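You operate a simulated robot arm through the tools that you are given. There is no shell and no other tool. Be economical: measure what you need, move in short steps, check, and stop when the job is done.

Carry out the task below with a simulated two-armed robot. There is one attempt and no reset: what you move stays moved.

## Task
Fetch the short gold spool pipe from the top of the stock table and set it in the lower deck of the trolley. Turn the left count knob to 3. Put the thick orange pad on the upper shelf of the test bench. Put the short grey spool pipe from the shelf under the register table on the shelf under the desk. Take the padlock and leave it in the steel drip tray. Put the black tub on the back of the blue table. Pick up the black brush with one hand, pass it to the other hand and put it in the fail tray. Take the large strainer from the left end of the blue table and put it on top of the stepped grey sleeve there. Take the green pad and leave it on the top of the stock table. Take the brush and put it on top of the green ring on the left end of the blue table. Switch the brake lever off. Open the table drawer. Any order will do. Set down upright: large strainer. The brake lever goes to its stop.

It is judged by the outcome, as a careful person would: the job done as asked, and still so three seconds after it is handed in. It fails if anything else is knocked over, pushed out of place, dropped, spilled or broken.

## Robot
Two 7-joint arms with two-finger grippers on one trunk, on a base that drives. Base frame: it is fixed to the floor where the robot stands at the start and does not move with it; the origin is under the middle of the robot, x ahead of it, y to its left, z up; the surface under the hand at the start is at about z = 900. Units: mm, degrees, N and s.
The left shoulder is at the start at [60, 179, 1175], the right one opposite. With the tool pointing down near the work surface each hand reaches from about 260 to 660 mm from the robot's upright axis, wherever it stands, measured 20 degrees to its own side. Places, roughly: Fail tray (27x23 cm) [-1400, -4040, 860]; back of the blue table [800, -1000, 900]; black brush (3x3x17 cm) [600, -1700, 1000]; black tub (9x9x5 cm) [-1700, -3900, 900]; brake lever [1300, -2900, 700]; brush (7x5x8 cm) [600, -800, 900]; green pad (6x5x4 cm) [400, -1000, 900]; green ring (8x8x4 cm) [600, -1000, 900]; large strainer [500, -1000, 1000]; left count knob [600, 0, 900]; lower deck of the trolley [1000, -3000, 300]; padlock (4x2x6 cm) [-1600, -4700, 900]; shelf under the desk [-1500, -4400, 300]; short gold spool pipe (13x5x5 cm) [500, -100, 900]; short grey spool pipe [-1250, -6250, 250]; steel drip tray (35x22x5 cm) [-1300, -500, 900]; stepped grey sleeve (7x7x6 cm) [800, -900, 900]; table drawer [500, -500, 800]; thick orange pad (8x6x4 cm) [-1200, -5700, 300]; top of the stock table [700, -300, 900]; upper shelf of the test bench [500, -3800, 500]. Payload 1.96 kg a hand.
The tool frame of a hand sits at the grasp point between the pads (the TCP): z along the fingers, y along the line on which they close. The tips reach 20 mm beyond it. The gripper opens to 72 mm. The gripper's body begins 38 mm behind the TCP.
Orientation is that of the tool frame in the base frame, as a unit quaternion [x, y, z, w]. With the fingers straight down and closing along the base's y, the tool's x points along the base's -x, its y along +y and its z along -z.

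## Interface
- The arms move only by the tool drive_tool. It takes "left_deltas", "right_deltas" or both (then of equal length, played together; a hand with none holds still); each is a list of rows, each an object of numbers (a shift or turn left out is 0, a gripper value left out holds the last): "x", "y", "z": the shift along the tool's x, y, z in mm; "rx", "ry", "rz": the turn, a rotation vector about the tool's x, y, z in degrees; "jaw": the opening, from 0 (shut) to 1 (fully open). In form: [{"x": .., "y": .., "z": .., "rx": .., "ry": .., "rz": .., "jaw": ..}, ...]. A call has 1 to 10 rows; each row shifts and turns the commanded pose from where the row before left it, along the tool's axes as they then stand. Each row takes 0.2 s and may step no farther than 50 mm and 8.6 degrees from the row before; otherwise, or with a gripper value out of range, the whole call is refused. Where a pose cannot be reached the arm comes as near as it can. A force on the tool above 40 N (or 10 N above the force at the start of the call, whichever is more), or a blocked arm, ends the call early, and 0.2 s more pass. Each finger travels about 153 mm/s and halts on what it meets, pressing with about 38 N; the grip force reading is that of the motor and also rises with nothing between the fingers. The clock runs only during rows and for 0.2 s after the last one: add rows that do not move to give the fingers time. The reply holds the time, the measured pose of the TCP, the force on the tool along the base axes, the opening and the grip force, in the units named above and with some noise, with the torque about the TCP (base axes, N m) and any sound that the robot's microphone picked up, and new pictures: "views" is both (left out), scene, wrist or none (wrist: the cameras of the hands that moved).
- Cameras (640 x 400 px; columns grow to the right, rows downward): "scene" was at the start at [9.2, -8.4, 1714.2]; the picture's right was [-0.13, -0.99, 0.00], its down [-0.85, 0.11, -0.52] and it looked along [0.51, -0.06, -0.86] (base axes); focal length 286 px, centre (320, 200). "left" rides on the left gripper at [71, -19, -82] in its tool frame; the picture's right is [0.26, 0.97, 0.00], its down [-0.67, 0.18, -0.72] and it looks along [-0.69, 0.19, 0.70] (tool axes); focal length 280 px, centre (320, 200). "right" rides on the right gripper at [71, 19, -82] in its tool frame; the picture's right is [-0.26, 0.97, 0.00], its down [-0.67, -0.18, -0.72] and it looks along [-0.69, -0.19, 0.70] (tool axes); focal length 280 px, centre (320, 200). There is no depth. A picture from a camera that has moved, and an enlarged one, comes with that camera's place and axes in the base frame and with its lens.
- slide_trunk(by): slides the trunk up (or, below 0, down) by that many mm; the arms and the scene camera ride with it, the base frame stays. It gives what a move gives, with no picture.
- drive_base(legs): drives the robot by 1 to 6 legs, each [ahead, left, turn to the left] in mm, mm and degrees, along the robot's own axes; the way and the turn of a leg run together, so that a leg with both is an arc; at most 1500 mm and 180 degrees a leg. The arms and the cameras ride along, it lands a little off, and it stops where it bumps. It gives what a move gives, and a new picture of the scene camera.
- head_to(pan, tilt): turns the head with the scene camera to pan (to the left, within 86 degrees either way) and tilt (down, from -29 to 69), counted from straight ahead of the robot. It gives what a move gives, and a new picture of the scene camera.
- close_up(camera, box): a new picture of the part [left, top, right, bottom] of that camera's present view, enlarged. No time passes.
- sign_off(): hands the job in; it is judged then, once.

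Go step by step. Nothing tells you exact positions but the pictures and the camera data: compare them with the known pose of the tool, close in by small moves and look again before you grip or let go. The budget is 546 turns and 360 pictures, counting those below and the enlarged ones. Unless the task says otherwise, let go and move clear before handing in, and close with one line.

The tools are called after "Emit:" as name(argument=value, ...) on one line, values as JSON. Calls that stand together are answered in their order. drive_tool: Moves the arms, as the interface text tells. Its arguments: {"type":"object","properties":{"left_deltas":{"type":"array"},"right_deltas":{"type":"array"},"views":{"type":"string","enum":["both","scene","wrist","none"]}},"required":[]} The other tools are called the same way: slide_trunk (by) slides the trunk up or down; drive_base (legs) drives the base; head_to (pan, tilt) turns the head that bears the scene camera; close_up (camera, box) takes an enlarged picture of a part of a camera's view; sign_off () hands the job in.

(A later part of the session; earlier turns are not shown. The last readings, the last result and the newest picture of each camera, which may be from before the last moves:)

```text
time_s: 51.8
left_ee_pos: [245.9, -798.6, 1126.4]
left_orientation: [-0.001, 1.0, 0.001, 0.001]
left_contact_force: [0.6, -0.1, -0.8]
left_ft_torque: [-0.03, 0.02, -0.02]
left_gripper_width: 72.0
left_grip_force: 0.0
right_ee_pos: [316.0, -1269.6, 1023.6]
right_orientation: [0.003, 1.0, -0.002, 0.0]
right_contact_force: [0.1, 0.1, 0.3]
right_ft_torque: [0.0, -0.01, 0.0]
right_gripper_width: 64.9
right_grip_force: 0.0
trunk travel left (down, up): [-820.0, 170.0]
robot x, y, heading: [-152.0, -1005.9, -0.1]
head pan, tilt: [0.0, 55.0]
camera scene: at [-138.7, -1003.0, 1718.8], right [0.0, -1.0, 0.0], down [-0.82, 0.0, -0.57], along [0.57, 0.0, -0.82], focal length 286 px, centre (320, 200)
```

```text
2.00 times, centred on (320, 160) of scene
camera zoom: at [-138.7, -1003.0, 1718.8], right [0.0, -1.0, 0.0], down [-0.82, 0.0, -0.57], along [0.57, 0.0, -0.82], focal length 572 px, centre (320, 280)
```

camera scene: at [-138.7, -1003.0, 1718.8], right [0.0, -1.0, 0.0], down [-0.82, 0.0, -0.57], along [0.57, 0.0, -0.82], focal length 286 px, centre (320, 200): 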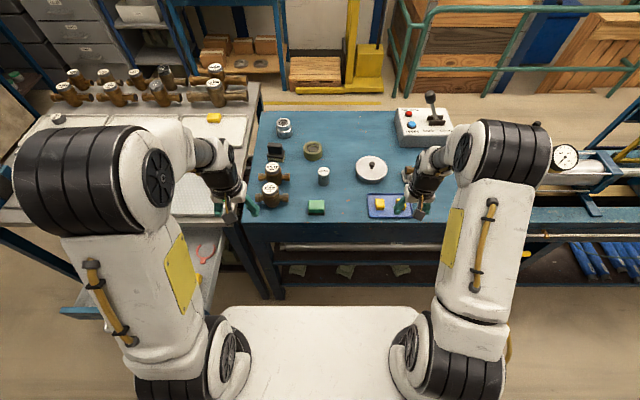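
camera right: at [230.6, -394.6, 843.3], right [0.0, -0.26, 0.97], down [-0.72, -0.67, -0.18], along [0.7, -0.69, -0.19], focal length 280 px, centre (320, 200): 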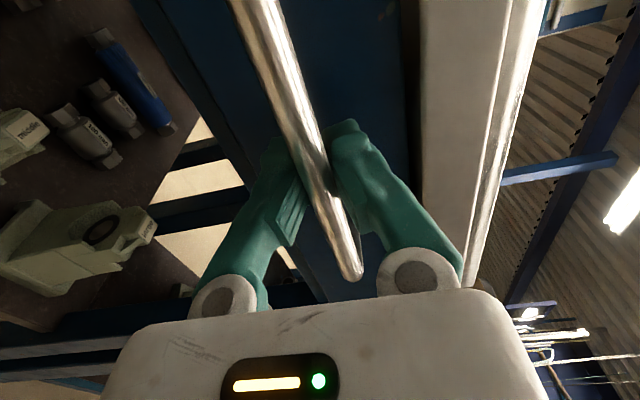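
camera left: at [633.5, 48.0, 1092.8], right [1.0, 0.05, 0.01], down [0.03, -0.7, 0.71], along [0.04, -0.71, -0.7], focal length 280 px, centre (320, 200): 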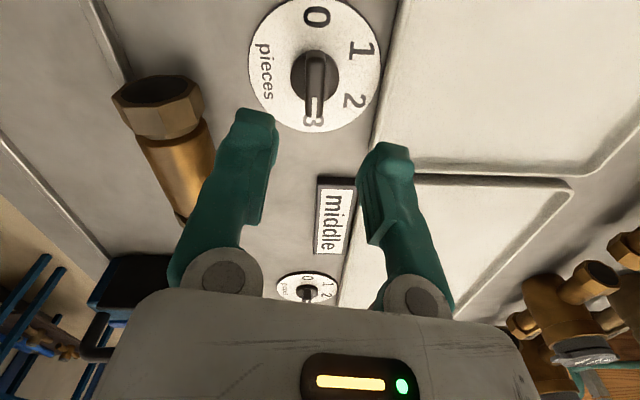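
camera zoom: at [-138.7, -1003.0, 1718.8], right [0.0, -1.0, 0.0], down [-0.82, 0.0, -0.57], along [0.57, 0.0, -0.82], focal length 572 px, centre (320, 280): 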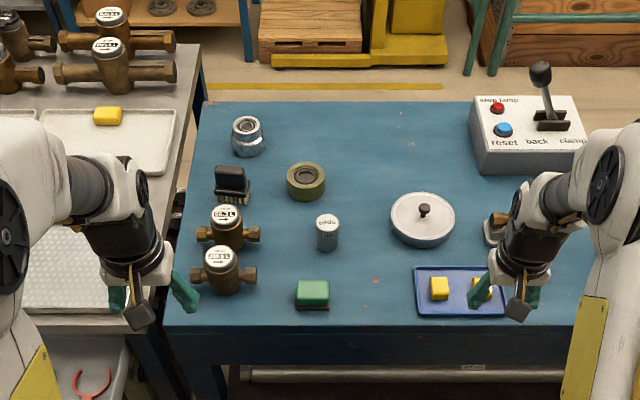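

Emit:
close_up(camera="scene", box=[250, 105, 350, 170])

Emit:
close_up(camera="scene", box=[250, 150, 350, 215])

Emit:
close_up(camera="scene", box=[340, 140, 420, 220])

```text
6.15 times, centred on (300, 138) of scene
camera zoom: at [-138.7, -1003.0, 1718.8], right [0.0, -1.0, 0.0], down [-0.82, 0.0, -0.57], along [0.57, 0.0, -0.82], focal length 1762 px, centre (443, 585)
```

zoom: 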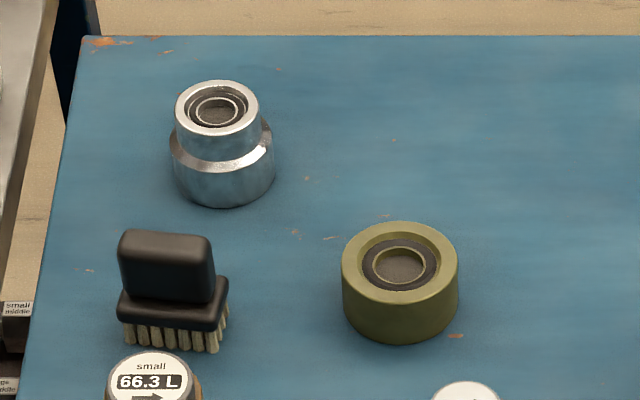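

```text
6.15 times, centred on (300, 182) of scene
camera zoom: at [-138.7, -1003.0, 1718.8], right [0.0, -1.0, 0.0], down [-0.82, 0.0, -0.57], along [0.57, 0.0, -0.82], focal length 1762 px, centre (443, 308)
```

zoom: 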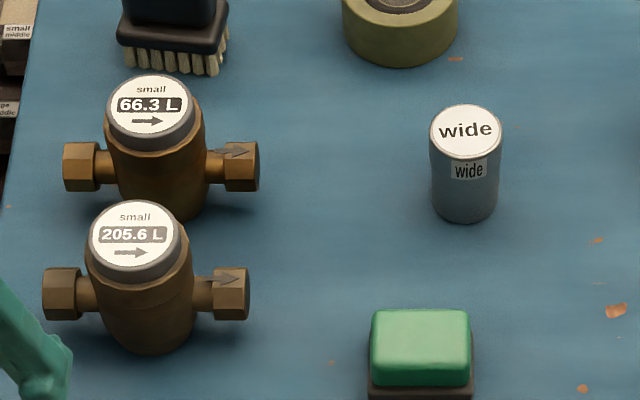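

```text
5.00 times, centred on (380, 180) of scene
camera zoom: at [-138.7, -1003.0, 1718.8], right [0.0, -1.0, 0.0], down [-0.82, 0.0, -0.57], along [0.57, 0.0, -0.82], focal length 1431 px, centre (20, 300)
```

zoom: 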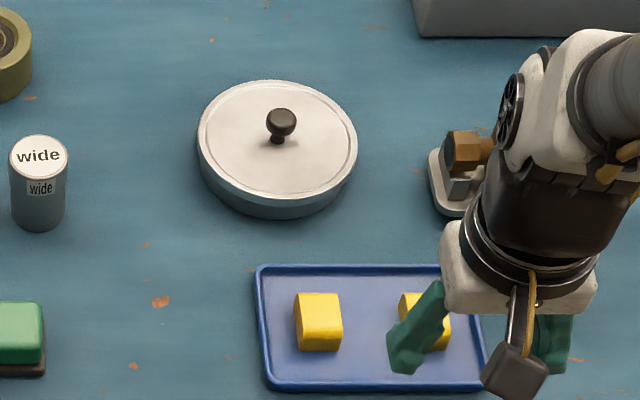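

Emit:
drive_base(legs=[[200, 0, 0]])

Emit:
head_to(pan=0, tilt=69)

```text
time_s: 53.4
left_ee_pos: [446.7, -796.5, 1125.8]
left_orientation: [-0.002, 1.0, 0.002, 0.001]
left_contact_force: [0.2, 0.1, -0.1]
left_ft_torque: [0.01, 0.03, 0.0]
left_gripper_width: 71.9
left_grip_force: 0.1
right_ee_pos: [519.2, -1269.3, 1023.8]
right_orientation: [0.001, 1.0, -0.002, 0.0]
right_contact_force: [-0.5, 0.5, 1.0]
right_ft_torque: [0.02, -0.02, 0.02]
right_gripper_width: 65.1
right_grip_force: 0.1
trunk travel left (down, up): [-820.0, 170.0]
robot x, y, heading: [48.1, -1003.3, 0.2]
head pan, tilt: [0.0, 55.0]
camera scene: at [63.8, -1002.8, 1718.8], right [0.0, -1.0, 0.0], down [-0.82, 0.0, -0.57], along [0.57, 0.0, -0.82], focal length 286 px, centre (320, 200)
```

scene: 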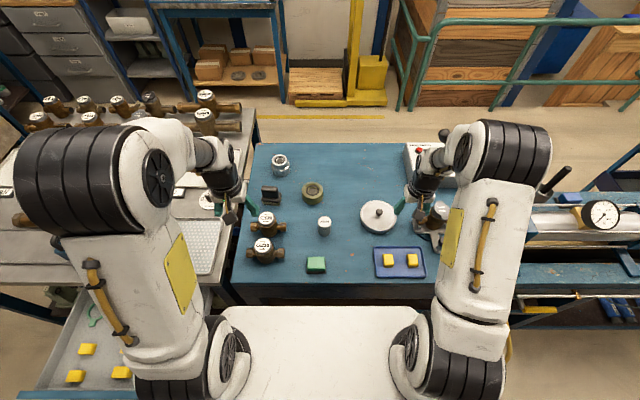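

```text
time_s: 54.1
left_ee_pos: [449.0, -796.3, 1126.0]
left_orientation: [-0.002, 1.0, 0.001, 0.0]
left_contact_force: [-0.7, -0.3, 0.1]
left_ft_torque: [-0.01, 0.01, 0.01]
left_gripper_width: 72.3
left_grip_force: 0.1
right_ee_pos: [519.9, -1268.2, 1023.6]
right_orientation: [0.002, 1.0, -0.002, -0.001]
right_contact_force: [0.3, 0.7, -0.2]
right_ft_torque: [-0.02, 0.01, -0.02]
right_gripper_width: 64.8
right_grip_force: 0.1
trunk travel left (down, up): [-820.0, 170.0]
robot x, y, heading: [53.1, -1002.4, 0.3]
head pan, tilt: [0.0, 68.8]
camera scene: at [50.1, -1002.8, 1703.4], right [0.0, -1.0, 0.0], down [-0.93, 0.0, -0.36], along [0.36, 0.0, -0.93], focal length 286 px, centre (320, 200)
```

scene: 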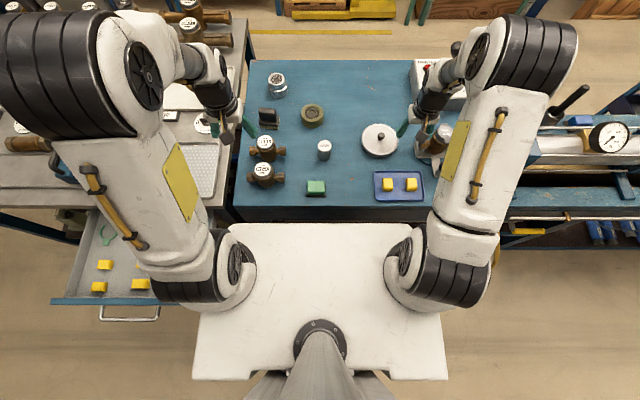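

Emit:
drive_base(legs=[[60, 0, 0]])

Emit:
close_up(camera="scene", box=[220, 20, 420, 250])

```text
time_s: 55.1
left_ee_pos: [506.3, -796.4, 1127.4]
left_orientation: [-0.002, 1.0, 0.0, 0.001]
left_contact_force: [0.5, -0.3, 0.3]
left_ft_torque: [0.0, -0.01, 0.01]
left_gripper_width: 72.0
left_grip_force: 0.1
right_ee_pos: [577.0, -1268.6, 1024.8]
right_orientation: [0.002, 1.0, -0.001, 0.002]
right_contact_force: [-0.4, -0.5, -0.6]
right_ft_torque: [-0.02, -0.02, 0.02]
right_gripper_width: 64.9
right_grip_force: 0.2
trunk travel left (down, up): [-820.0, 170.0]
robot x, y, heading: [109.9, -997.8, -0.0]
head pan, tilt: [0.0, 68.8]
camera scene: at [104.6, -1002.7, 1703.4], right [0.0, -1.0, 0.0], down [-0.93, 0.0, -0.36], along [0.36, 0.0, -0.93], focal length 286 px, centre (320, 200)
```

scene: 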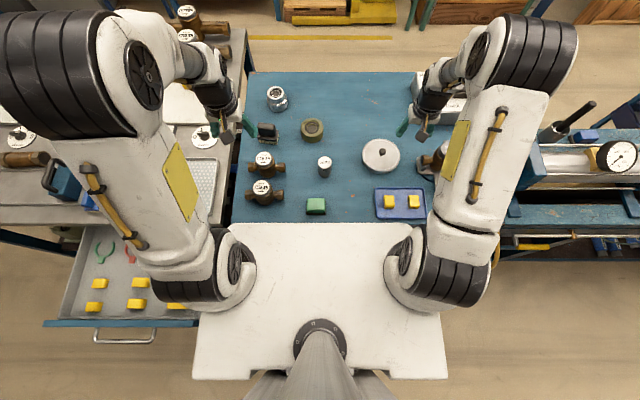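

```text
1.74 times, centred on (320, 135) of scene
camera zoom: at [104.6, -1002.7, 1703.4], right [0.0, -1.0, 0.0], down [-0.93, 0.0, -0.36], along [0.36, 0.0, -0.93], focal length 498 px, centre (320, 313)
```

zoom: 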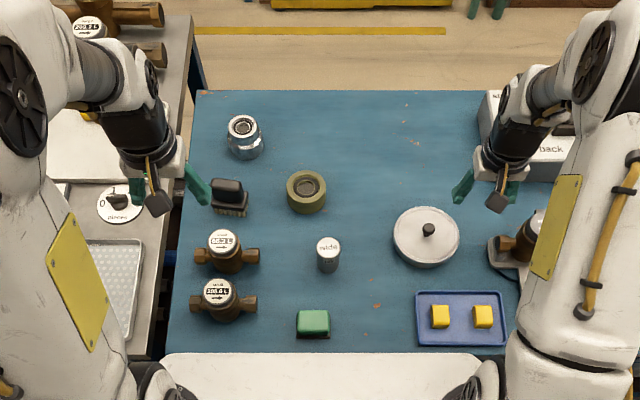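

Emit:
drive_tool(left_deltas=[{"x": 23.2, "y": -39}, {"x": 23.2, "y": -39}, {"x": 23.2, "y": -39}, {"x": 23.2, "y": -39}, {"x": 23.2, "y": -39}, {"z": 42}, {"z": 42}, {"z": 42}, {}], views="wrist")

```text
time_s: 57.1
left_ee_pos: [392.0, -991.1, 1000.4]
left_orientation: [-0.002, 1.0, 0.001, 0.0]
left_contact_force: [0.6, 0.8, -0.2]
left_ft_torque: [0.01, -0.01, -0.04]
left_gripper_width: 72.0
left_grip_force: 0.1
right_ee_pos: [579.2, -1268.3, 1024.2]
right_orientation: [0.001, 1.0, -0.003, -0.001]
right_contact_force: [-0.6, 1.0, -0.7]
right_ft_torque: [0.03, 0.01, 0.02]
right_gripper_width: 64.6
right_grip_force: 0.1
trunk travel left (down, up): [-820.0, 170.0]
robot x, y, heading: [110.7, -1004.0, -0.1]
head pan, tilt: [0.0, 68.8]
camera left: at [322.5, -1011.9, 1082.6], right [-0.27, 0.96, 0.0], down [0.67, 0.18, 0.72], along [0.69, 0.19, -0.7], focal length 280 px, centre (320, 200)
```

left: 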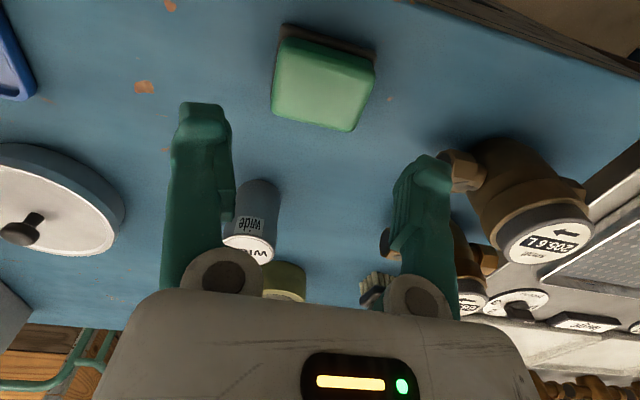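

Emit:
drive_tool(left_deltas=[{"x": 4, "y": -2, "z": 25}, {"z": 20}, {}], views="wrist")

```text
time_s: 57.9
left_ee_pos: [388.3, -994.4, 955.2]
left_orientation: [-0.001, 1.0, 0.0, 0.0]
left_contact_force: [0.3, 0.5, 0.0]
left_ft_torque: [0.02, -0.05, 0.04]
left_gripper_width: 71.9
left_grip_force: 0.1
right_ee_pos: [578.1, -1268.5, 1023.6]
right_orientation: [0.002, 1.0, -0.001, 0.0]
right_contact_force: [0.3, 0.5, -1.0]
right_ft_torque: [0.0, 0.01, -0.03]
right_gripper_width: 64.9
right_grip_force: 0.0
trunk travel left (down, up): [-820.0, 170.0]
robot x, y, heading: [109.8, -1006.6, 0.2]
head pan, tilt: [0.0, 68.8]
camera left: at [318.4, -1014.5, 1037.3], right [-0.27, 0.96, 0.0], down [0.67, 0.18, 0.72], along [0.69, 0.19, -0.7], focal length 280 px, centre (320, 200)
```

left: 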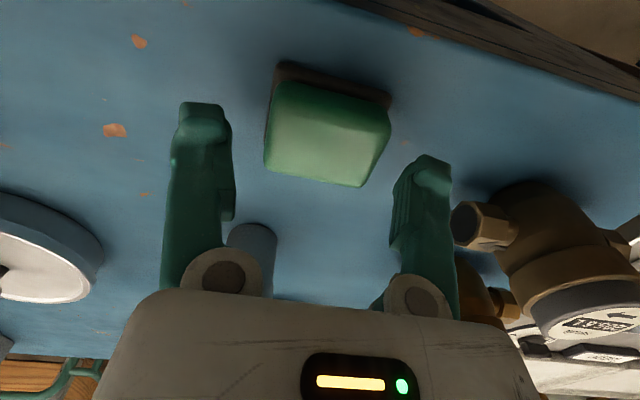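

Emit:
drive_tool(left_deltas=[{"z": 15}, {"z": 13}, {"jaw": 0}, {}, {}, {"z": -20}, {"z": -30}], views="wrist")

```text
time_s: 59.5
left_ee_pos: [388.4, -993.2, 977.0]
left_orientation: [-0.001, 1.0, 0.001, 0.0]
left_contact_force: [-0.8, -0.8, -0.1]
left_ft_torque: [0.0, 0.01, -0.03]
left_gripper_width: 0.0
left_grip_force: 29.1
right_ee_pos: [578.3, -1267.5, 1024.8]
right_orientation: [0.001, 1.0, -0.002, 0.002]
right_contact_force: [0.5, -0.4, 0.9]
right_ft_torque: [0.02, 0.01, 0.01]
right_gripper_width: 64.9
right_grip_force: 0.1
trunk travel left (down, up): [-820.0, 170.0]
robot x, y, heading: [110.6, -1003.3, 0.3]
head pan, tilt: [0.0, 68.8]
camera left: at [318.2, -1013.8, 1059.9], right [-0.27, 0.96, 0.0], down [0.67, 0.18, 0.72], along [0.69, 0.19, -0.7], focal length 280 px, centre (320, 200)
```

left: 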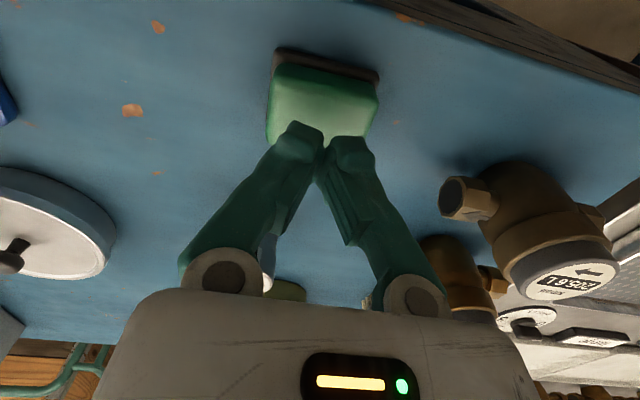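

Emit:
drive_tool(left_deltas=[{"jaw": 1}, {"x": -6}, {"z": 25}, {"z": 25}, {"z": 10}, {}], views="wrist")

```text
time_s: 60.9
left_ee_pos: [394.6, -992.4, 917.6]
left_orientation: [-0.002, 1.0, 0.001, 0.0]
left_contact_force: [-0.3, 1.8, 7.6]
left_ft_torque: [-0.35, 0.01, -0.07]
left_gripper_width: 71.8
left_grip_force: 0.0
right_ee_pos: [579.4, -1267.3, 1024.3]
right_orientation: [0.002, 1.0, -0.002, -0.002]
right_contact_force: [0.6, -0.1, 0.3]
right_ft_torque: [0.0, -0.01, -0.01]
right_gripper_width: 64.8
right_grip_force: 0.0
trunk travel left (down, up): [-820.0, 170.0]
robot x, y, heading: [108.3, -1000.6, 0.5]
head pan, tilt: [0.0, 68.8]
camera left: at [324.2, -1013.9, 999.4], right [-0.27, 0.96, 0.0], down [0.67, 0.18, 0.72], along [0.69, 0.19, -0.7], focal length 280 px, centre (320, 200)
```

left: 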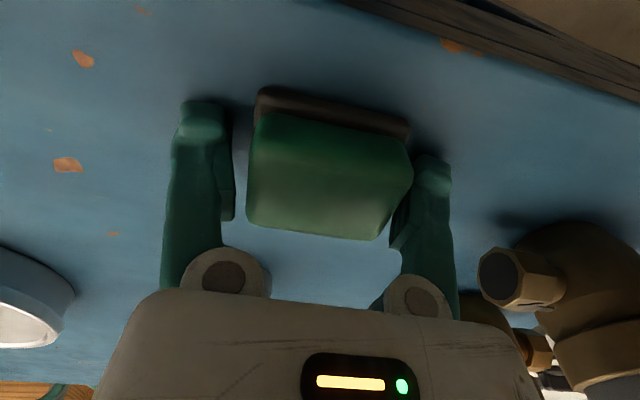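

Emit:
drive_tool(left_deltas=[{"z": -3, "y": 3}, {"jaw": 0}, {}, {}, {}], views="wrist")

```text
time_s: 62.1
left_ee_pos: [394.9, -991.2, 920.0]
left_orientation: [-0.001, 1.0, 0.0, 0.0]
left_contact_force: [-0.8, -0.5, 0.3]
left_ft_torque: [0.0, 0.03, -0.01]
left_gripper_width: 57.3
left_grip_force: 37.6
right_ee_pos: [578.5, -1269.0, 1024.1]
right_orientation: [0.002, 1.0, -0.002, 0.0]
right_contact_force: [0.3, 0.0, 0.7]
right_ft_torque: [0.02, 0.05, 0.04]
right_gripper_width: 64.9
right_grip_force: 0.1
trunk travel left (down, up): [-820.0, 170.0]
robot x, y, heading: [112.7, -1004.6, 0.1]
head pan, tilt: [0.0, 68.8]
camera left: at [324.4, -1011.2, 1002.3], right [-0.27, 0.96, 0.0], down [0.67, 0.18, 0.72], along [0.69, 0.19, -0.7], focal length 280 px, centre (320, 200)
```

left: 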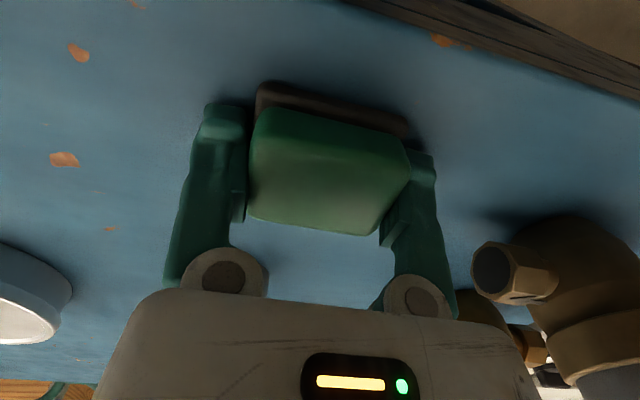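

Emit:
drive_tool(left_deltas=[{"z": -30}, {"z": -45}, {"z": -45}, {"z": -40}, {}], views="wrist")

Emit:
drive_tool(left_deltas=[{"x": -20, "y": 42}, {"x": -20, "y": 42}, {"x": -20, "y": 42}, {"x": -20, "y": 42}, {"x": -20, "y": 42}, {"x": -20, "y": 42}, {"x": -20, "y": 42}, {"x": -20, "y": 42}, {"x": -20, "y": 42}, {}], views="wrist")

```text
time_s: 63.3
left_ee_pos: [395.8, -990.5, 1079.2]
left_orientation: [-0.001, 1.0, 0.001, -0.001]
left_contact_force: [0.0, -0.3, -0.2]
left_ft_torque: [0.0, 0.0, 0.0]
left_gripper_width: 57.3
left_grip_force: 37.6
right_ee_pos: [578.4, -1268.2, 1024.2]
right_orientation: [0.001, 1.0, -0.001, 0.0]
right_contact_force: [0.5, -0.7, -0.5]
right_ft_torque: [-0.01, 0.0, -0.01]
right_gripper_width: 64.7
right_grip_force: 0.0
trunk travel left (down, up): [-820.0, 170.0]
robot x, y, heading: [111.2, -1007.9, 0.3]
head pan, tilt: [0.0, 68.8]
camera left: at [325.3, -1011.4, 1162.1], right [-0.27, 0.96, 0.0], down [0.67, 0.18, 0.72], along [0.69, 0.19, -0.7], focal length 280 px, centre (320, 200)
```

left: 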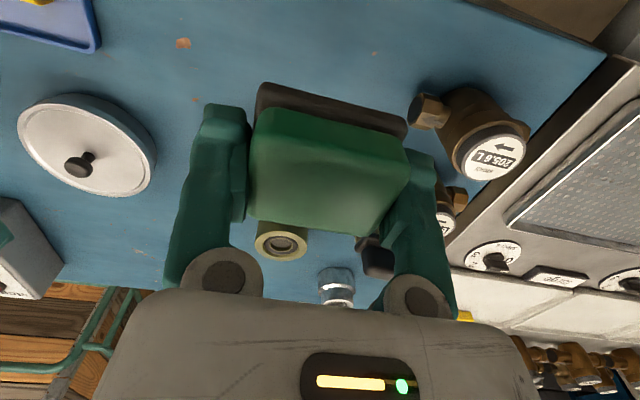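

```text
time_s: 65.5
left_ee_pos: [574.3, -612.0, 1080.3]
left_orientation: [-0.001, 1.0, 0.0, -0.001]
left_contact_force: [0.5, -1.3, -1.0]
left_ft_torque: [-0.03, 0.03, 0.0]
left_gripper_width: 57.2
left_grip_force: 37.9
right_ee_pos: [577.8, -1269.7, 1024.0]
right_orientation: [0.001, 1.0, -0.001, 0.0]
right_contact_force: [-0.2, -1.1, 0.3]
right_ft_torque: [0.02, 0.04, -0.03]
right_gripper_width: 64.9
right_grip_force: 0.0
trunk travel left (down, up): [-820.0, 170.0]
robot x, y, heading: [110.1, -1003.6, 0.0]
head pan, tilt: [0.0, 68.8]
camera left: at [503.2, -632.6, 1162.9], right [-0.27, 0.96, 0.0], down [0.67, 0.18, 0.72], along [0.69, 0.19, -0.7], focal length 280 px, centre (320, 200)
```

left: 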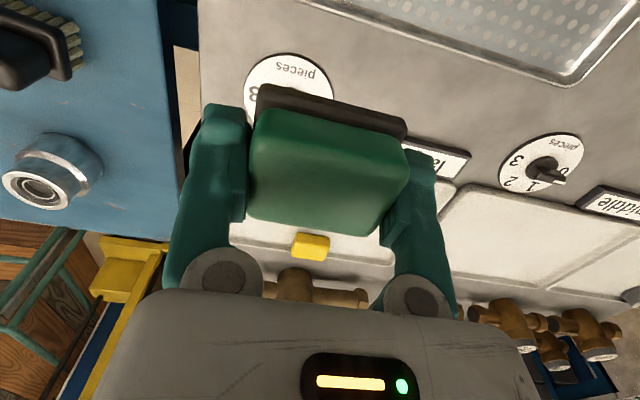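

Emit:
drive_tool(left_deltas=[{"x": -13, "y": 41}, {"x": -13, "y": 41}, {"z": 45}, {"z": 45}, {"z": 30}, {}], views="wrist")

```text
time_s: 66.9
left_ee_pos: [592.5, -549.7, 960.2]
left_orientation: [-0.002, 1.0, 0.001, 0.0]
left_contact_force: [0.0, -0.9, -1.0]
left_ft_torque: [-0.01, 0.01, -0.02]
left_gripper_width: 57.0
left_grip_force: 38.2
left hand out of reach, approached as far as the arm can: row 2
right_ee_pos: [579.9, -1269.4, 1023.5]
right_orientation: [0.002, 1.0, -0.002, -0.001]
right_contact_force: [0.3, -0.4, -0.2]
right_ft_torque: [-0.01, -0.02, -0.03]
right_gripper_width: 64.7
right_grip_force: 0.1
trunk travel left (down, up): [-820.0, 170.0]
robot x, y, heading: [110.5, -1004.4, 0.1]
head pan, tilt: [0.0, 68.8]
camera left: at [522.0, -571.0, 1041.7], right [-0.27, 0.96, 0.0], down [0.67, 0.18, 0.72], along [0.69, 0.19, -0.7], focal length 280 px, centre (320, 200)
```

left: 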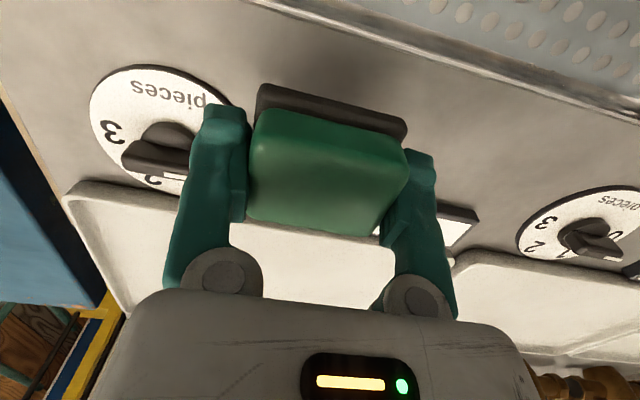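

Emit:
drive_tool(left_deltas=[{"y": 8, "x": -2, "z": 20}, {"z": 14}, {"z": 3}, {"z": 3}, {}], views="wrist")

```text
time_s: 68.1
left_ee_pos: [595.1, -541.1, 920.6]
left_orientation: [-0.001, 1.0, 0.002, 0.001]
left_contact_force: [1.0, 1.6, 3.8]
left_ft_torque: [-0.08, 0.01, -0.02]
left_gripper_width: 57.2
left_grip_force: 37.9
right_ee_pos: [580.2, -1269.2, 1023.3]
right_orientation: [0.002, 1.0, -0.002, 0.0]
right_contact_force: [0.2, -0.7, -0.2]
right_ft_torque: [0.0, 0.03, -0.01]
right_gripper_width: 64.7
right_grip_force: 0.0
trunk travel left (down, up): [-820.0, 170.0]
robot x, y, heading: [113.8, -1004.0, 0.3]
head pan, tilt: [0.0, 68.8]
camera left: at [524.6, -562.2, 1002.5], right [-0.27, 0.96, 0.0], down [0.67, 0.18, 0.72], along [0.69, 0.19, -0.7], focal length 280 px, centre (320, 200)
```

left: 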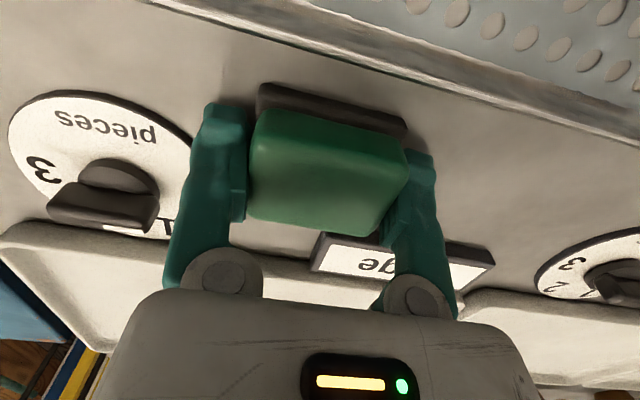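

Emit:
drive_tool(left_deltas=[{"jaw": 1}, {}, {"z": -30}, {"z": -45}, {"z": -45}, {"z": -45}, {}], views="wrist")

```text
time_s: 69.7
left_ee_pos: [595.5, -542.4, 1075.3]
left_orientation: [-0.002, 1.0, 0.001, 0.001]
left_contact_force: [-0.9, -0.1, 0.0]
left_ft_torque: [0.01, 0.0, -0.02]
left_gripper_width: 71.9
left_grip_force: 0.1
left hand out of reach, approached as far as the arm can: row 6
right_ee_pos: [580.4, -1268.2, 1023.4]
right_orientation: [0.002, 1.0, -0.001, -0.001]
right_contact_force: [0.0, 0.9, -1.4]
right_ft_torque: [0.0, 0.0, -0.03]
right_gripper_width: 64.7
right_grip_force: 0.0
trunk travel left (down, up): [-820.0, 170.0]
robot x, y, heading: [110.0, -1000.9, 0.0]
head pan, tilt: [0.0, 68.8]
camera left: at [524.9, -562.5, 1156.6], right [-0.27, 0.96, 0.0], down [0.67, 0.19, 0.71], along [0.69, 0.19, -0.7], focal length 280 px, centre (320, 200)
```

left: 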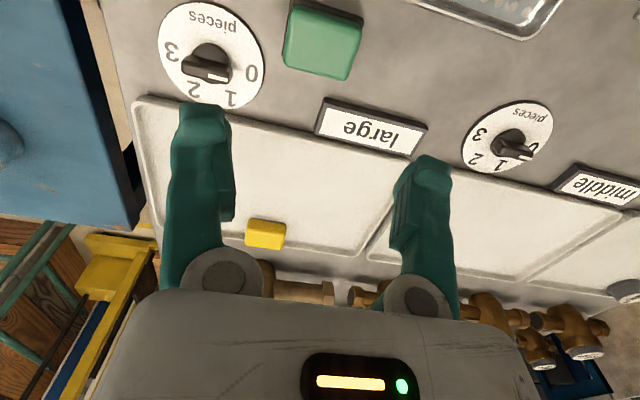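

Emit:
drive_tool(left_deltas=[{"y": -42}, {"y": -42}, {"y": -42}, {"y": -42}, {"y": -42}, {"y": -42}, {"y": -39}, {}], views="wrist")

```text
time_s: 71.5
left_ee_pos: [595.7, -831.8, 1071.8]
left_orientation: [-0.003, 1.0, 0.001, 0.001]
left_contact_force: [1.5, 0.3, -0.6]
left_ft_torque: [-0.03, -0.01, -0.01]
left_gripper_width: 72.0
left_grip_force: 0.1
right_ee_pos: [579.7, -1266.7, 1024.6]
right_orientation: [0.002, 1.0, -0.002, 0.0]
right_contact_force: [-0.2, 0.1, -0.2]
right_ft_torque: [-0.04, 0.02, -0.01]
right_gripper_width: 65.1
right_grip_force: 0.0
trunk travel left (down, up): [-820.0, 170.0]
robot x, y, heading: [111.6, -1001.7, 0.3]
head pan, tilt: [0.0, 68.8]
camera left: at [525.7, -852.4, 1154.0], right [-0.27, 0.96, 0.0], down [0.67, 0.19, 0.72], along [0.69, 0.19, -0.7], focal length 280 px, centre (320, 200)
```

left: 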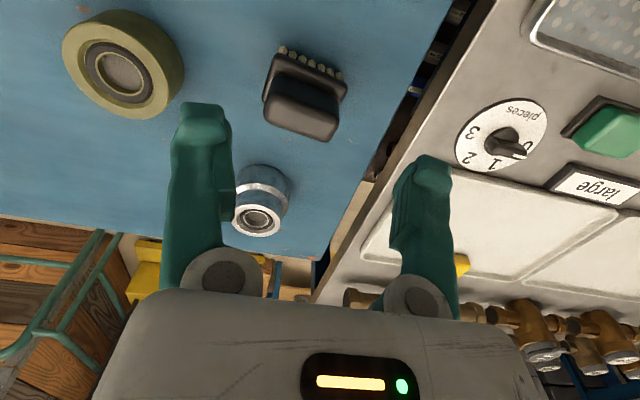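

Emit:
drive_tool(left_deltas=[{"x": -34, "y": -5}, {"z": 40}, {"z": 20}, {}], views="wrist")

```text
time_s: 72.5
left_ee_pos: [629.0, -836.6, 1012.1]
left_orientation: [-0.002, 1.0, 0.001, -0.001]
left_contact_force: [-0.4, -0.5, 0.0]
left_ft_torque: [0.0, 0.06, 0.0]
left_gripper_width: 72.0
left_grip_force: 0.2
right_ee_pos: [579.4, -1268.3, 1024.1]
right_orientation: [0.002, 1.0, -0.003, 0.0]
right_contact_force: [-0.5, -0.2, 0.3]
right_ft_torque: [0.04, -0.03, -0.01]
right_gripper_width: 64.8
right_grip_force: 0.0
trunk travel left (down, up): [-820.0, 170.0]
robot x, y, heading: [110.0, -1003.3, 0.1]
head pan, tilt: [0.0, 68.8]
camera left: at [560.0, -857.9, 1094.1], right [-0.27, 0.96, 0.0], down [0.67, 0.18, 0.72], along [0.69, 0.19, -0.7], focal length 280 px, centre (320, 200)
```

left: 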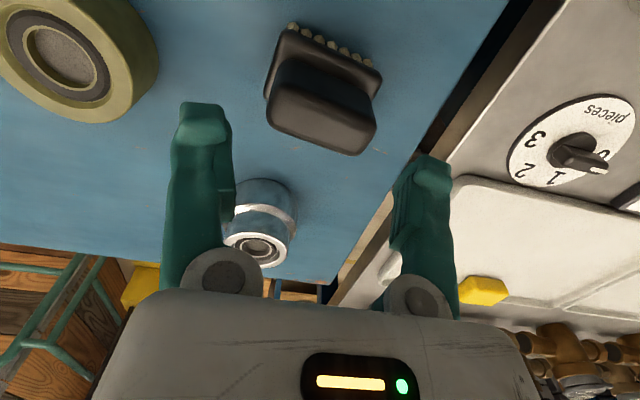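

Emit:
drive_tool(left_deltas=[{"z": 25, "x": -2, "y": -1}, {}], views="wrist")

```text
time_s: 73.1
left_ee_pos: [632.5, -837.5, 988.9]
left_orientation: [-0.002, 1.0, 0.001, 0.0]
left_contact_force: [-0.5, -0.1, 0.4]
left_ft_torque: [0.0, -0.02, 0.01]
left_gripper_width: 72.1
left_grip_force: 0.1
right_ee_pos: [578.9, -1267.5, 1024.2]
right_orientation: [0.002, 1.0, -0.001, 0.0]
right_contact_force: [-0.2, 0.3, -0.1]
right_ft_torque: [0.02, 0.01, -0.04]
right_gripper_width: 64.8
right_grip_force: 0.1
trunk travel left (down, up): [-820.0, 170.0]
robot x, y, heading: [109.1, -1002.2, 0.1]
head pan, tilt: [0.0, 68.8]
camera left: at [562.2, -858.6, 1069.9], right [-0.27, 0.96, 0.0], down [0.67, 0.18, 0.72], along [0.69, 0.19, -0.7], focal length 280 px, centre (320, 200)
```

left: 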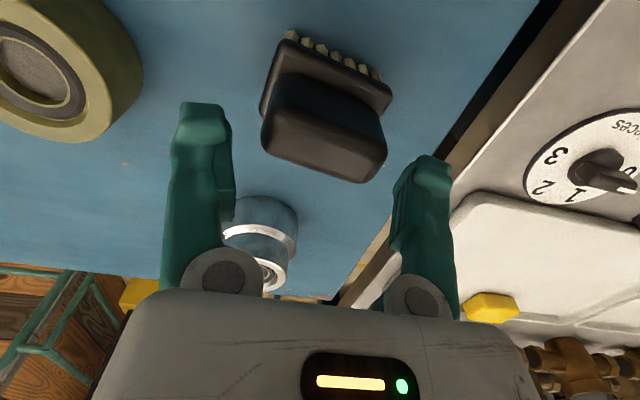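

Emit:
drive_tool(left_deltas=[{"z": 22}, {}], views="wrist")

```text
time_s: 73.7
left_ee_pos: [632.3, -836.2, 965.9]
left_orientation: [-0.002, 1.0, 0.0, 0.001]
left_contact_force: [0.7, 0.5, 0.6]
left_ft_torque: [0.0, -0.02, -0.04]
left_gripper_width: 72.1
left_grip_force: 0.1
right_ee_pos: [578.6, -1269.6, 1024.7]
right_orientation: [0.001, 1.0, -0.002, 0.0]
right_contact_force: [-0.3, -1.2, -0.2]
right_ft_torque: [0.0, -0.01, -0.02]
right_gripper_width: 64.7
right_grip_force: 0.0
trunk travel left (down, up): [-820.0, 170.0]
robot x, y, heading: [114.8, -1005.1, 0.2]
head pan, tilt: [0.0, 68.8]
camera left: at [562.5, -858.0, 1047.9], right [-0.27, 0.96, 0.0], down [0.67, 0.18, 0.72], along [0.69, 0.19, -0.7], focal length 280 px, centre (320, 200)
```

left: 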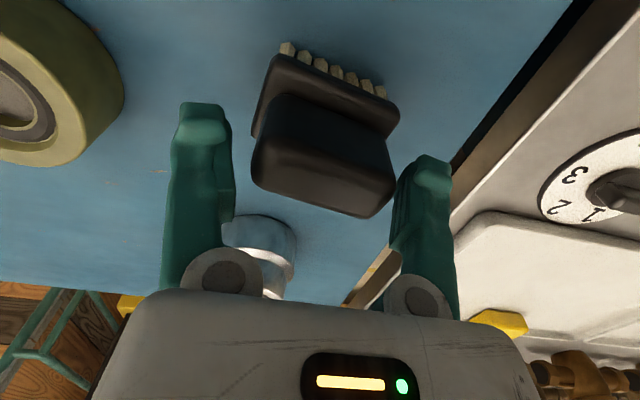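

Emit:
drive_tool(left_deltas=[{"y": 3}, {"z": 13}, {"jaw": 0}, {}, {}, {}], views="wrist")

```text
time_s: 74.9
left_ee_pos: [634.3, -834.9, 956.7]
left_orientation: [-0.002, 1.0, 0.001, 0.005]
left_contact_force: [-0.9, -0.6, 20.5]
left_ft_torque: [0.52, 0.18, -0.02]
left_gripper_width: 67.8
left_grip_force: 38.1
right_ee_pos: [577.4, -1268.9, 1023.4]
right_orientation: [0.002, 1.0, -0.001, 0.001]
right_contact_force: [0.7, 0.5, 0.2]
right_ft_torque: [-0.02, 0.0, 0.01]
right_gripper_width: 64.9
right_grip_force: 0.0
trunk travel left (down, up): [-820.0, 170.0]
robot x, y, heading: [112.1, -1005.9, 0.1]
head pan, tilt: [0.0, 68.8]
stopped in row 5 (left hand): the force on the tool passed its limit at 41 N (the readings are from after the stop); the commanded pose is now the measured one
camera left: at [563.0, -855.4, 1038.1], right [-0.27, 0.96, 0.0], down [0.67, 0.18, 0.72], along [0.7, 0.19, -0.69], focal length 280 px, centre (320, 200)
```

left: 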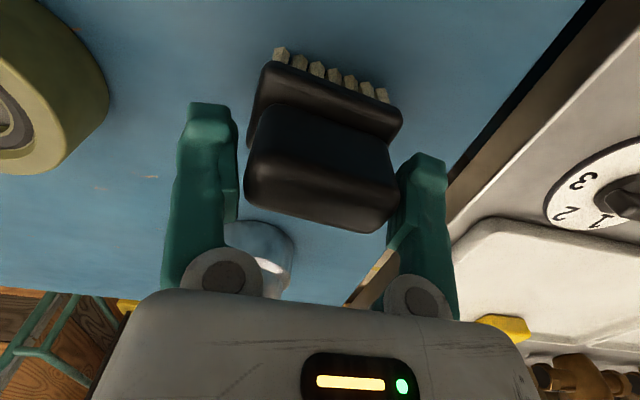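

Emit:
drive_tool(left_deltas=[{"jaw": 1}, {"z": -8}, {}, {"jaw": 0}, {}, {}, {}], views="wrist")

```text
time_s: 76.5
left_ee_pos: [633.4, -834.6, 962.6]
left_orientation: [-0.002, 1.0, 0.001, 0.004]
left_contact_force: [0.4, 1.3, 3.0]
left_ft_torque: [0.04, 0.05, -0.08]
left_gripper_width: 61.0
left_grip_force: 37.7
right_ee_pos: [578.5, -1268.9, 1023.5]
right_orientation: [0.002, 1.0, -0.001, 0.0]
right_contact_force: [-0.1, 0.2, -0.3]
right_ft_torque: [0.0, 0.0, -0.01]
right_gripper_width: 64.8
right_grip_force: 0.0
trunk travel left (down, up): [-820.0, 170.0]
robot x, y, heading: [110.9, -1002.5, 0.0]
head pan, tilt: [0.0, 68.8]
camera left: at [563.3, -855.0, 1044.4], right [-0.27, 0.96, 0.0], down [0.67, 0.18, 0.72], along [0.69, 0.19, -0.69], focal length 280 px, centre (320, 200)
```

left: 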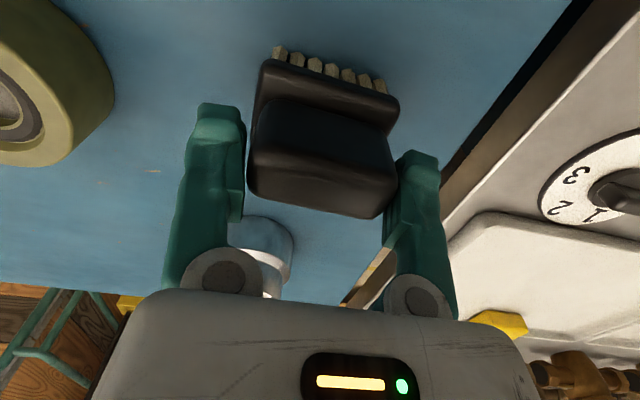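

Emit:
drive_tool(left_deltas=[{"z": -40}, {"z": -45}, {"x": -5, "y": -46}, {"x": -5, "y": -46}, {"x": -4, "y": -46}, {}], views="both")

```text
time_s: 77.9
left_ee_pos: [649.2, -971.0, 1047.5]
left_orientation: [-0.001, 1.0, 0.001, 0.003]
left_contact_force: [-0.7, -0.1, -1.7]
left_ft_torque: [0.0, -0.01, 0.03]
left_gripper_width: 59.9
left_grip_force: 37.6
right_ee_pos: [579.3, -1268.2, 1023.6]
right_orientation: [0.002, 1.0, -0.002, 0.0]
right_contact_force: [0.4, -0.3, -0.3]
right_ft_torque: [0.0, -0.01, -0.02]
right_gripper_width: 65.1
right_grip_force: 0.1
trunk travel left (down, up): [-820.0, 170.0]
robot x, y, heading: [111.3, -1001.9, 0.3]
head pan, tilt: [0.0, 68.8]
camera scene: at [109.1, -1002.0, 1703.3], right [0.0, -1.0, 0.0], down [-0.93, 0.0, -0.36], along [0.36, 0.0, -0.93], focal length 286 px, centre (320, 200)
camera left: at [578.2, -991.9, 1129.1], right [-0.27, 0.96, 0.0], down [0.67, 0.18, 0.72], along [0.69, 0.19, -0.69], focal length 280 px, centre (320, 200)
```

scene: 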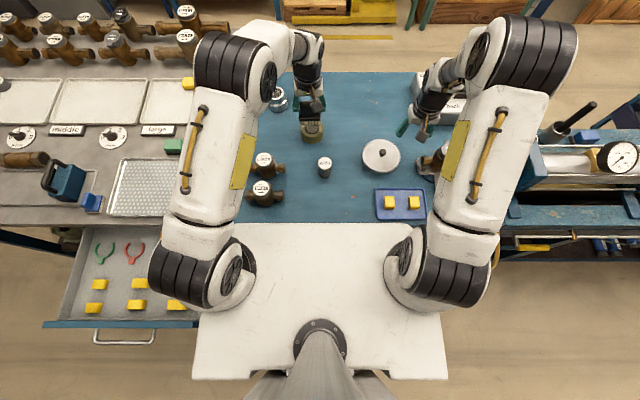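
left: 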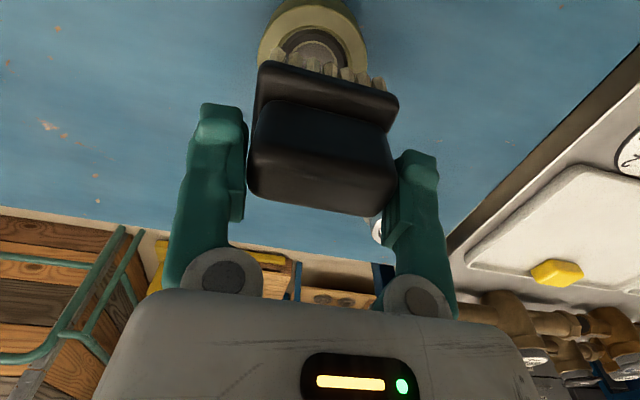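

Emit:
drive_tool(left_deltas=[{"x": 5, "y": -7, "z": 15}, {"z": 15}, {}], views="wrist")

Emit:
close_up(camera="scene", box=[270, 80, 350, 150])

```text
time_s: 78.7
left_ee_pos: [644.2, -978.9, 1017.5]
left_orientation: [-0.001, 1.0, 0.001, 0.004]
left_contact_force: [0.0, -0.2, -0.1]
left_ft_torque: [0.03, -0.01, 0.07]
left_gripper_width: 59.7
left_grip_force: 37.5
right_ee_pos: [580.4, -1269.4, 1023.4]
right_orientation: [0.002, 1.0, -0.001, 0.0]
right_contact_force: [-0.6, -0.2, -0.3]
right_ft_torque: [-0.05, -0.01, 0.01]
right_gripper_width: 64.7
right_grip_force: 0.1
trunk travel left (down, up): [-820.0, 170.0]
robot x, y, heading: [113.2, -1001.6, 0.3]
head pan, tilt: [0.0, 68.8]
camera left: at [573.0, -999.8, 1098.9], right [-0.27, 0.96, 0.0], down [0.67, 0.18, 0.72], along [0.69, 0.19, -0.69], focal length 280 px, centre (320, 200)
```

left: 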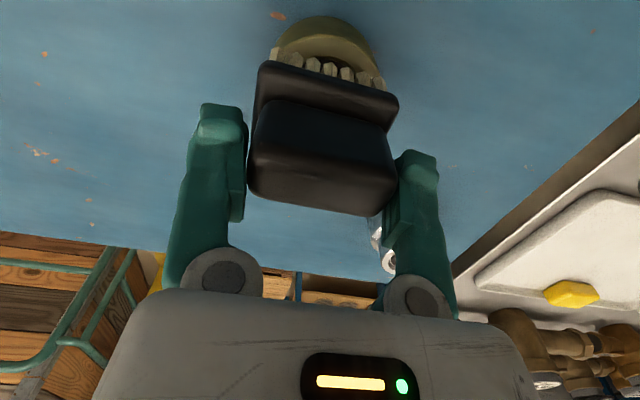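

```text
5.71 times, centred on (310, 115) of scene
camera zoom: at [108.3, -1002.8, 1703.3], right [0.0, -1.0, 0.0], down [-0.93, 0.0, -0.36], along [0.36, 0.0, -0.93], focal length 1636 px, centre (377, 686)
```

zoom: 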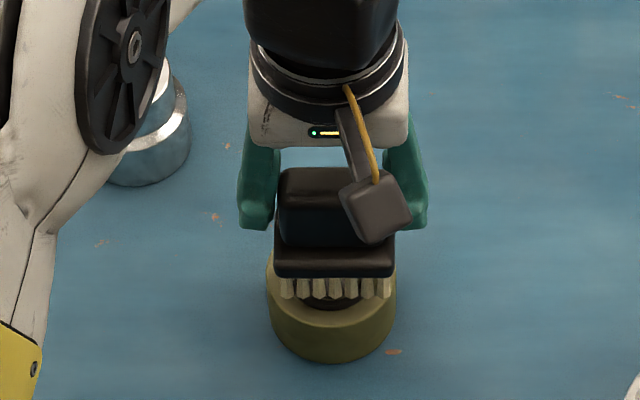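

Emit:
drive_tool(left_deltas=[{"x": -5, "z": 6}, {"z": 4}, {"z": 3}, {"z": 2}, {}], views="wrist")

Emit:
close_up(camera="scene", box=[270, 80, 350, 150])

```text
time_s: 79.9
left_ee_pos: [648.9, -978.9, 1002.3]
left_orientation: [-0.002, 1.0, 0.002, 0.002]
left_contact_force: [0.0, -0.4, -0.3]
left_ft_torque: [0.0, 0.0, 0.0]
left_gripper_width: 59.6
left_grip_force: 37.5
right_ee_pos: [579.0, -1267.8, 1024.6]
right_orientation: [0.002, 1.0, -0.002, 0.0]
right_contact_force: [-0.6, 0.1, -0.4]
right_ft_torque: [0.0, 0.01, 0.01]
right_gripper_width: 64.8
right_grip_force: 0.1
trunk travel left (down, up): [-820.0, 170.0]
robot x, y, heading: [112.9, -1000.3, 0.0]
head pan, tilt: [0.0, 68.8]
camera left: at [578.2, -1000.1, 1083.7], right [-0.27, 0.96, 0.0], down [0.67, 0.18, 0.72], along [0.69, 0.19, -0.69], focal length 280 px, centre (320, 200)
```

left: 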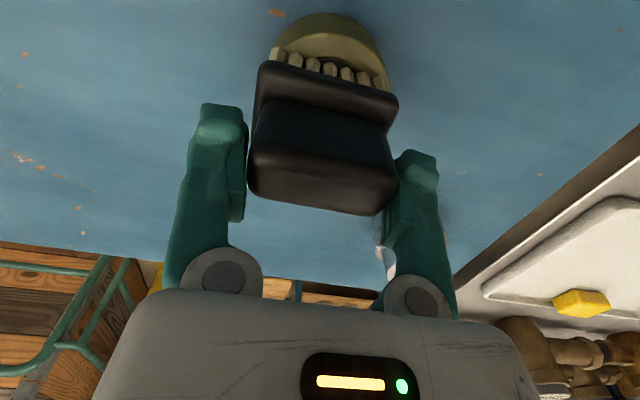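

```text
5.71 times, centred on (310, 115) of scene
camera zoom: at [108.5, -1002.8, 1703.3], right [0.0, -1.0, 0.0], down [-0.93, 0.0, -0.36], along [0.36, 0.0, -0.93], focal length 1636 px, centre (377, 686)
```

zoom: 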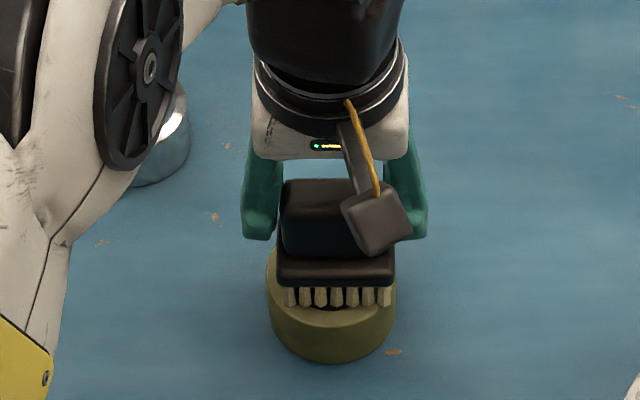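

Emit:
drive_tool(left_deltas=[{"z": 2}, {"z": 2}, {"z": 2}, {}], views="none")

```text
time_s: 80.8
left_ee_pos: [649.8, -979.9, 1001.8]
left_orientation: [-0.002, 1.0, 0.0, 0.008]
left_contact_force: [-7.2, 2.1, 23.5]
left_ft_torque: [0.32, 0.94, -0.01]
left_gripper_width: 59.4
left_grip_force: 38.1
right_ee_pos: [577.3, -1267.5, 1026.2]
right_orientation: [0.001, 1.0, -0.002, 0.001]
right_contact_force: [-0.2, -0.8, -0.4]
right_ft_torque: [-0.01, 0.01, 0.01]
right_gripper_width: 64.9
right_grip_force: 0.2
trunk travel left (down, up): [-820.0, 170.0]
robot x, y, heading: [109.0, -1002.6, 0.3]
head pan, tilt: [0.0, 68.8]
stopped in row 4 (left hand): the force on the tool passed its limit at 42 N (the readings are from after the stop); the commanded pose is now the measured one
```

Contact made at z≈1002. I ease off, open and lift away, then look.

Emit:
drive_tool(left_deltas=[{"z": -1}, {"jaw": 1}, {}, {"z": -30}, {"z": -45}, {"z": -30}, {}], views="wrist")

Emit:
close_up(camera="scene", box=[240, 60, 380, 180])

```text
time_s: 82.4
left_ee_pos: [650.1, -979.9, 1095.1]
left_orientation: [-0.003, 1.0, 0.0, 0.008]
left_contact_force: [-0.1, -0.4, -0.1]
left_ft_torque: [0.01, 0.0, -0.01]
left_gripper_width: 72.1
left_grip_force: 0.0
left hand out of reach, approached as far as the arm can: row 6
right_ee_pos: [580.3, -1269.2, 1024.0]
right_orientation: [0.002, 1.0, -0.002, 0.0]
right_contact_force: [0.0, -0.3, 0.1]
right_ft_torque: [0.03, 0.02, 0.01]
right_gripper_width: 65.1
right_grip_force: 0.0
trunk travel left (down, up): [-820.0, 170.0]
robot x, y, heading: [112.2, -1000.8, 0.0]
head pan, tilt: [0.0, 68.8]
camera left: at [578.6, -999.8, 1176.4], right [-0.27, 0.96, 0.0], down [0.66, 0.19, 0.72], along [0.7, 0.19, -0.69], focal length 280 px, centre (320, 200)
```

left: 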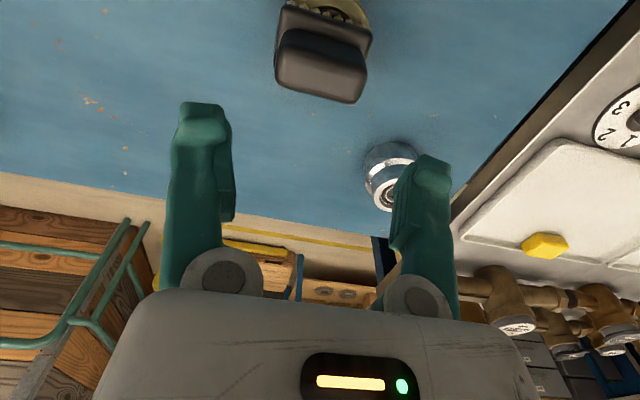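

```text
3.33 times, centred on (310, 120) of scene
camera zoom: at [109.4, -1002.8, 1703.3], right [0.0, -1.0, 0.0], down [-0.93, 0.0, -0.36], along [0.36, 0.0, -0.93], focal length 954 px, centre (353, 467)
```

zoom: 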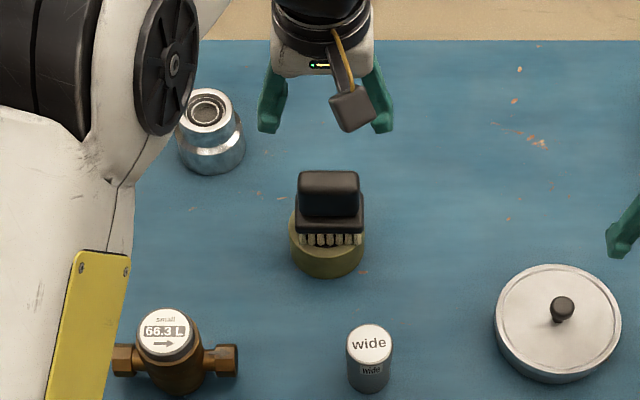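

Emit:
drive_tool(left_deltas=[{"ry": 0.92, "rz": 0.3}, {"x": 46, "y": -12}, {"x": 46, "y": -12}, {"x": 46, "y": -11}, {"z": 40}, {"z": 25}, {}], views="wrist")

```text
time_s: 84.0
left_ee_pos: [509.9, -1014.6, 1031.8]
left_orientation: [0.001, 1.0, -0.001, -0.001]
left_contact_force: [0.1, 0.7, 0.3]
left_ft_torque: [0.01, -0.01, 0.01]
left_gripper_width: 72.2
left_grip_force: 0.1
right_ee_pos: [579.0, -1269.1, 1024.3]
right_orientation: [0.001, 1.0, -0.002, 0.001]
right_contact_force: [0.1, 0.3, -0.4]
right_ft_torque: [0.0, -0.07, 0.03]
right_gripper_width: 65.0
right_grip_force: 0.0
trunk travel left (down, up): [-820.0, 170.0]
robot x, y, heading: [109.9, -998.9, 0.2]
head pan, tilt: [0.0, 68.8]
camera left: at [440.8, -1034.2, 1112.8], right [-0.26, 0.97, 0.0], down [0.68, 0.18, 0.71], along [0.69, 0.19, -0.7], focal length 280 px, centre (320, 200)
```

left: 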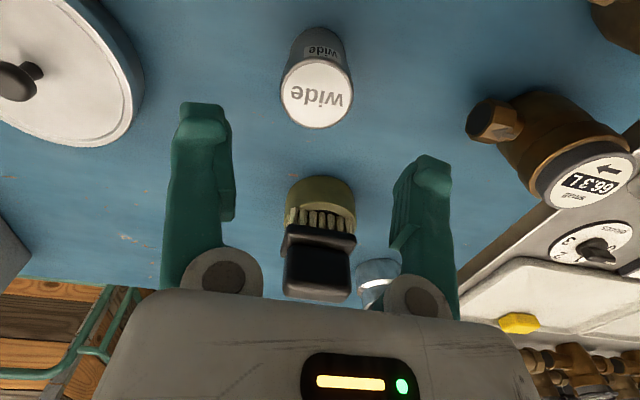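

Emit:
drive_tool(left_deltas=[{"z": 40, "x": -2, "y": -1}, {"z": 30}, {}], views="wrist")

```text
time_s: 84.8
left_ee_pos: [513.2, -1015.8, 961.3]
left_orientation: [0.0, 1.0, 0.0, -0.001]
left_contact_force: [0.2, -0.2, 1.0]
left_ft_torque: [-0.02, 0.05, 0.01]
left_gripper_width: 71.8
left_grip_force: 0.0
right_ee_pos: [578.5, -1269.6, 1023.4]
right_orientation: [0.003, 1.0, -0.002, 0.0]
right_contact_force: [-0.7, -0.3, 0.4]
right_ft_torque: [0.02, 0.02, -0.01]
right_gripper_width: 64.9
right_grip_force: 0.1
trunk travel left (down, up): [-820.0, 170.0]
robot x, y, heading: [111.6, -1003.0, 0.3]
head pan, tilt: [0.0, 68.8]
camera left: at [442.7, -1035.4, 1042.3], right [-0.26, 0.97, 0.0], down [0.68, 0.18, 0.71], along [0.69, 0.19, -0.7], focal length 280 px, centre (320, 200)
```

left: 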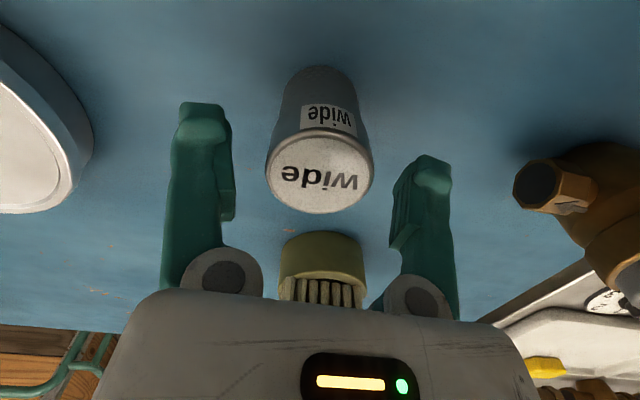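

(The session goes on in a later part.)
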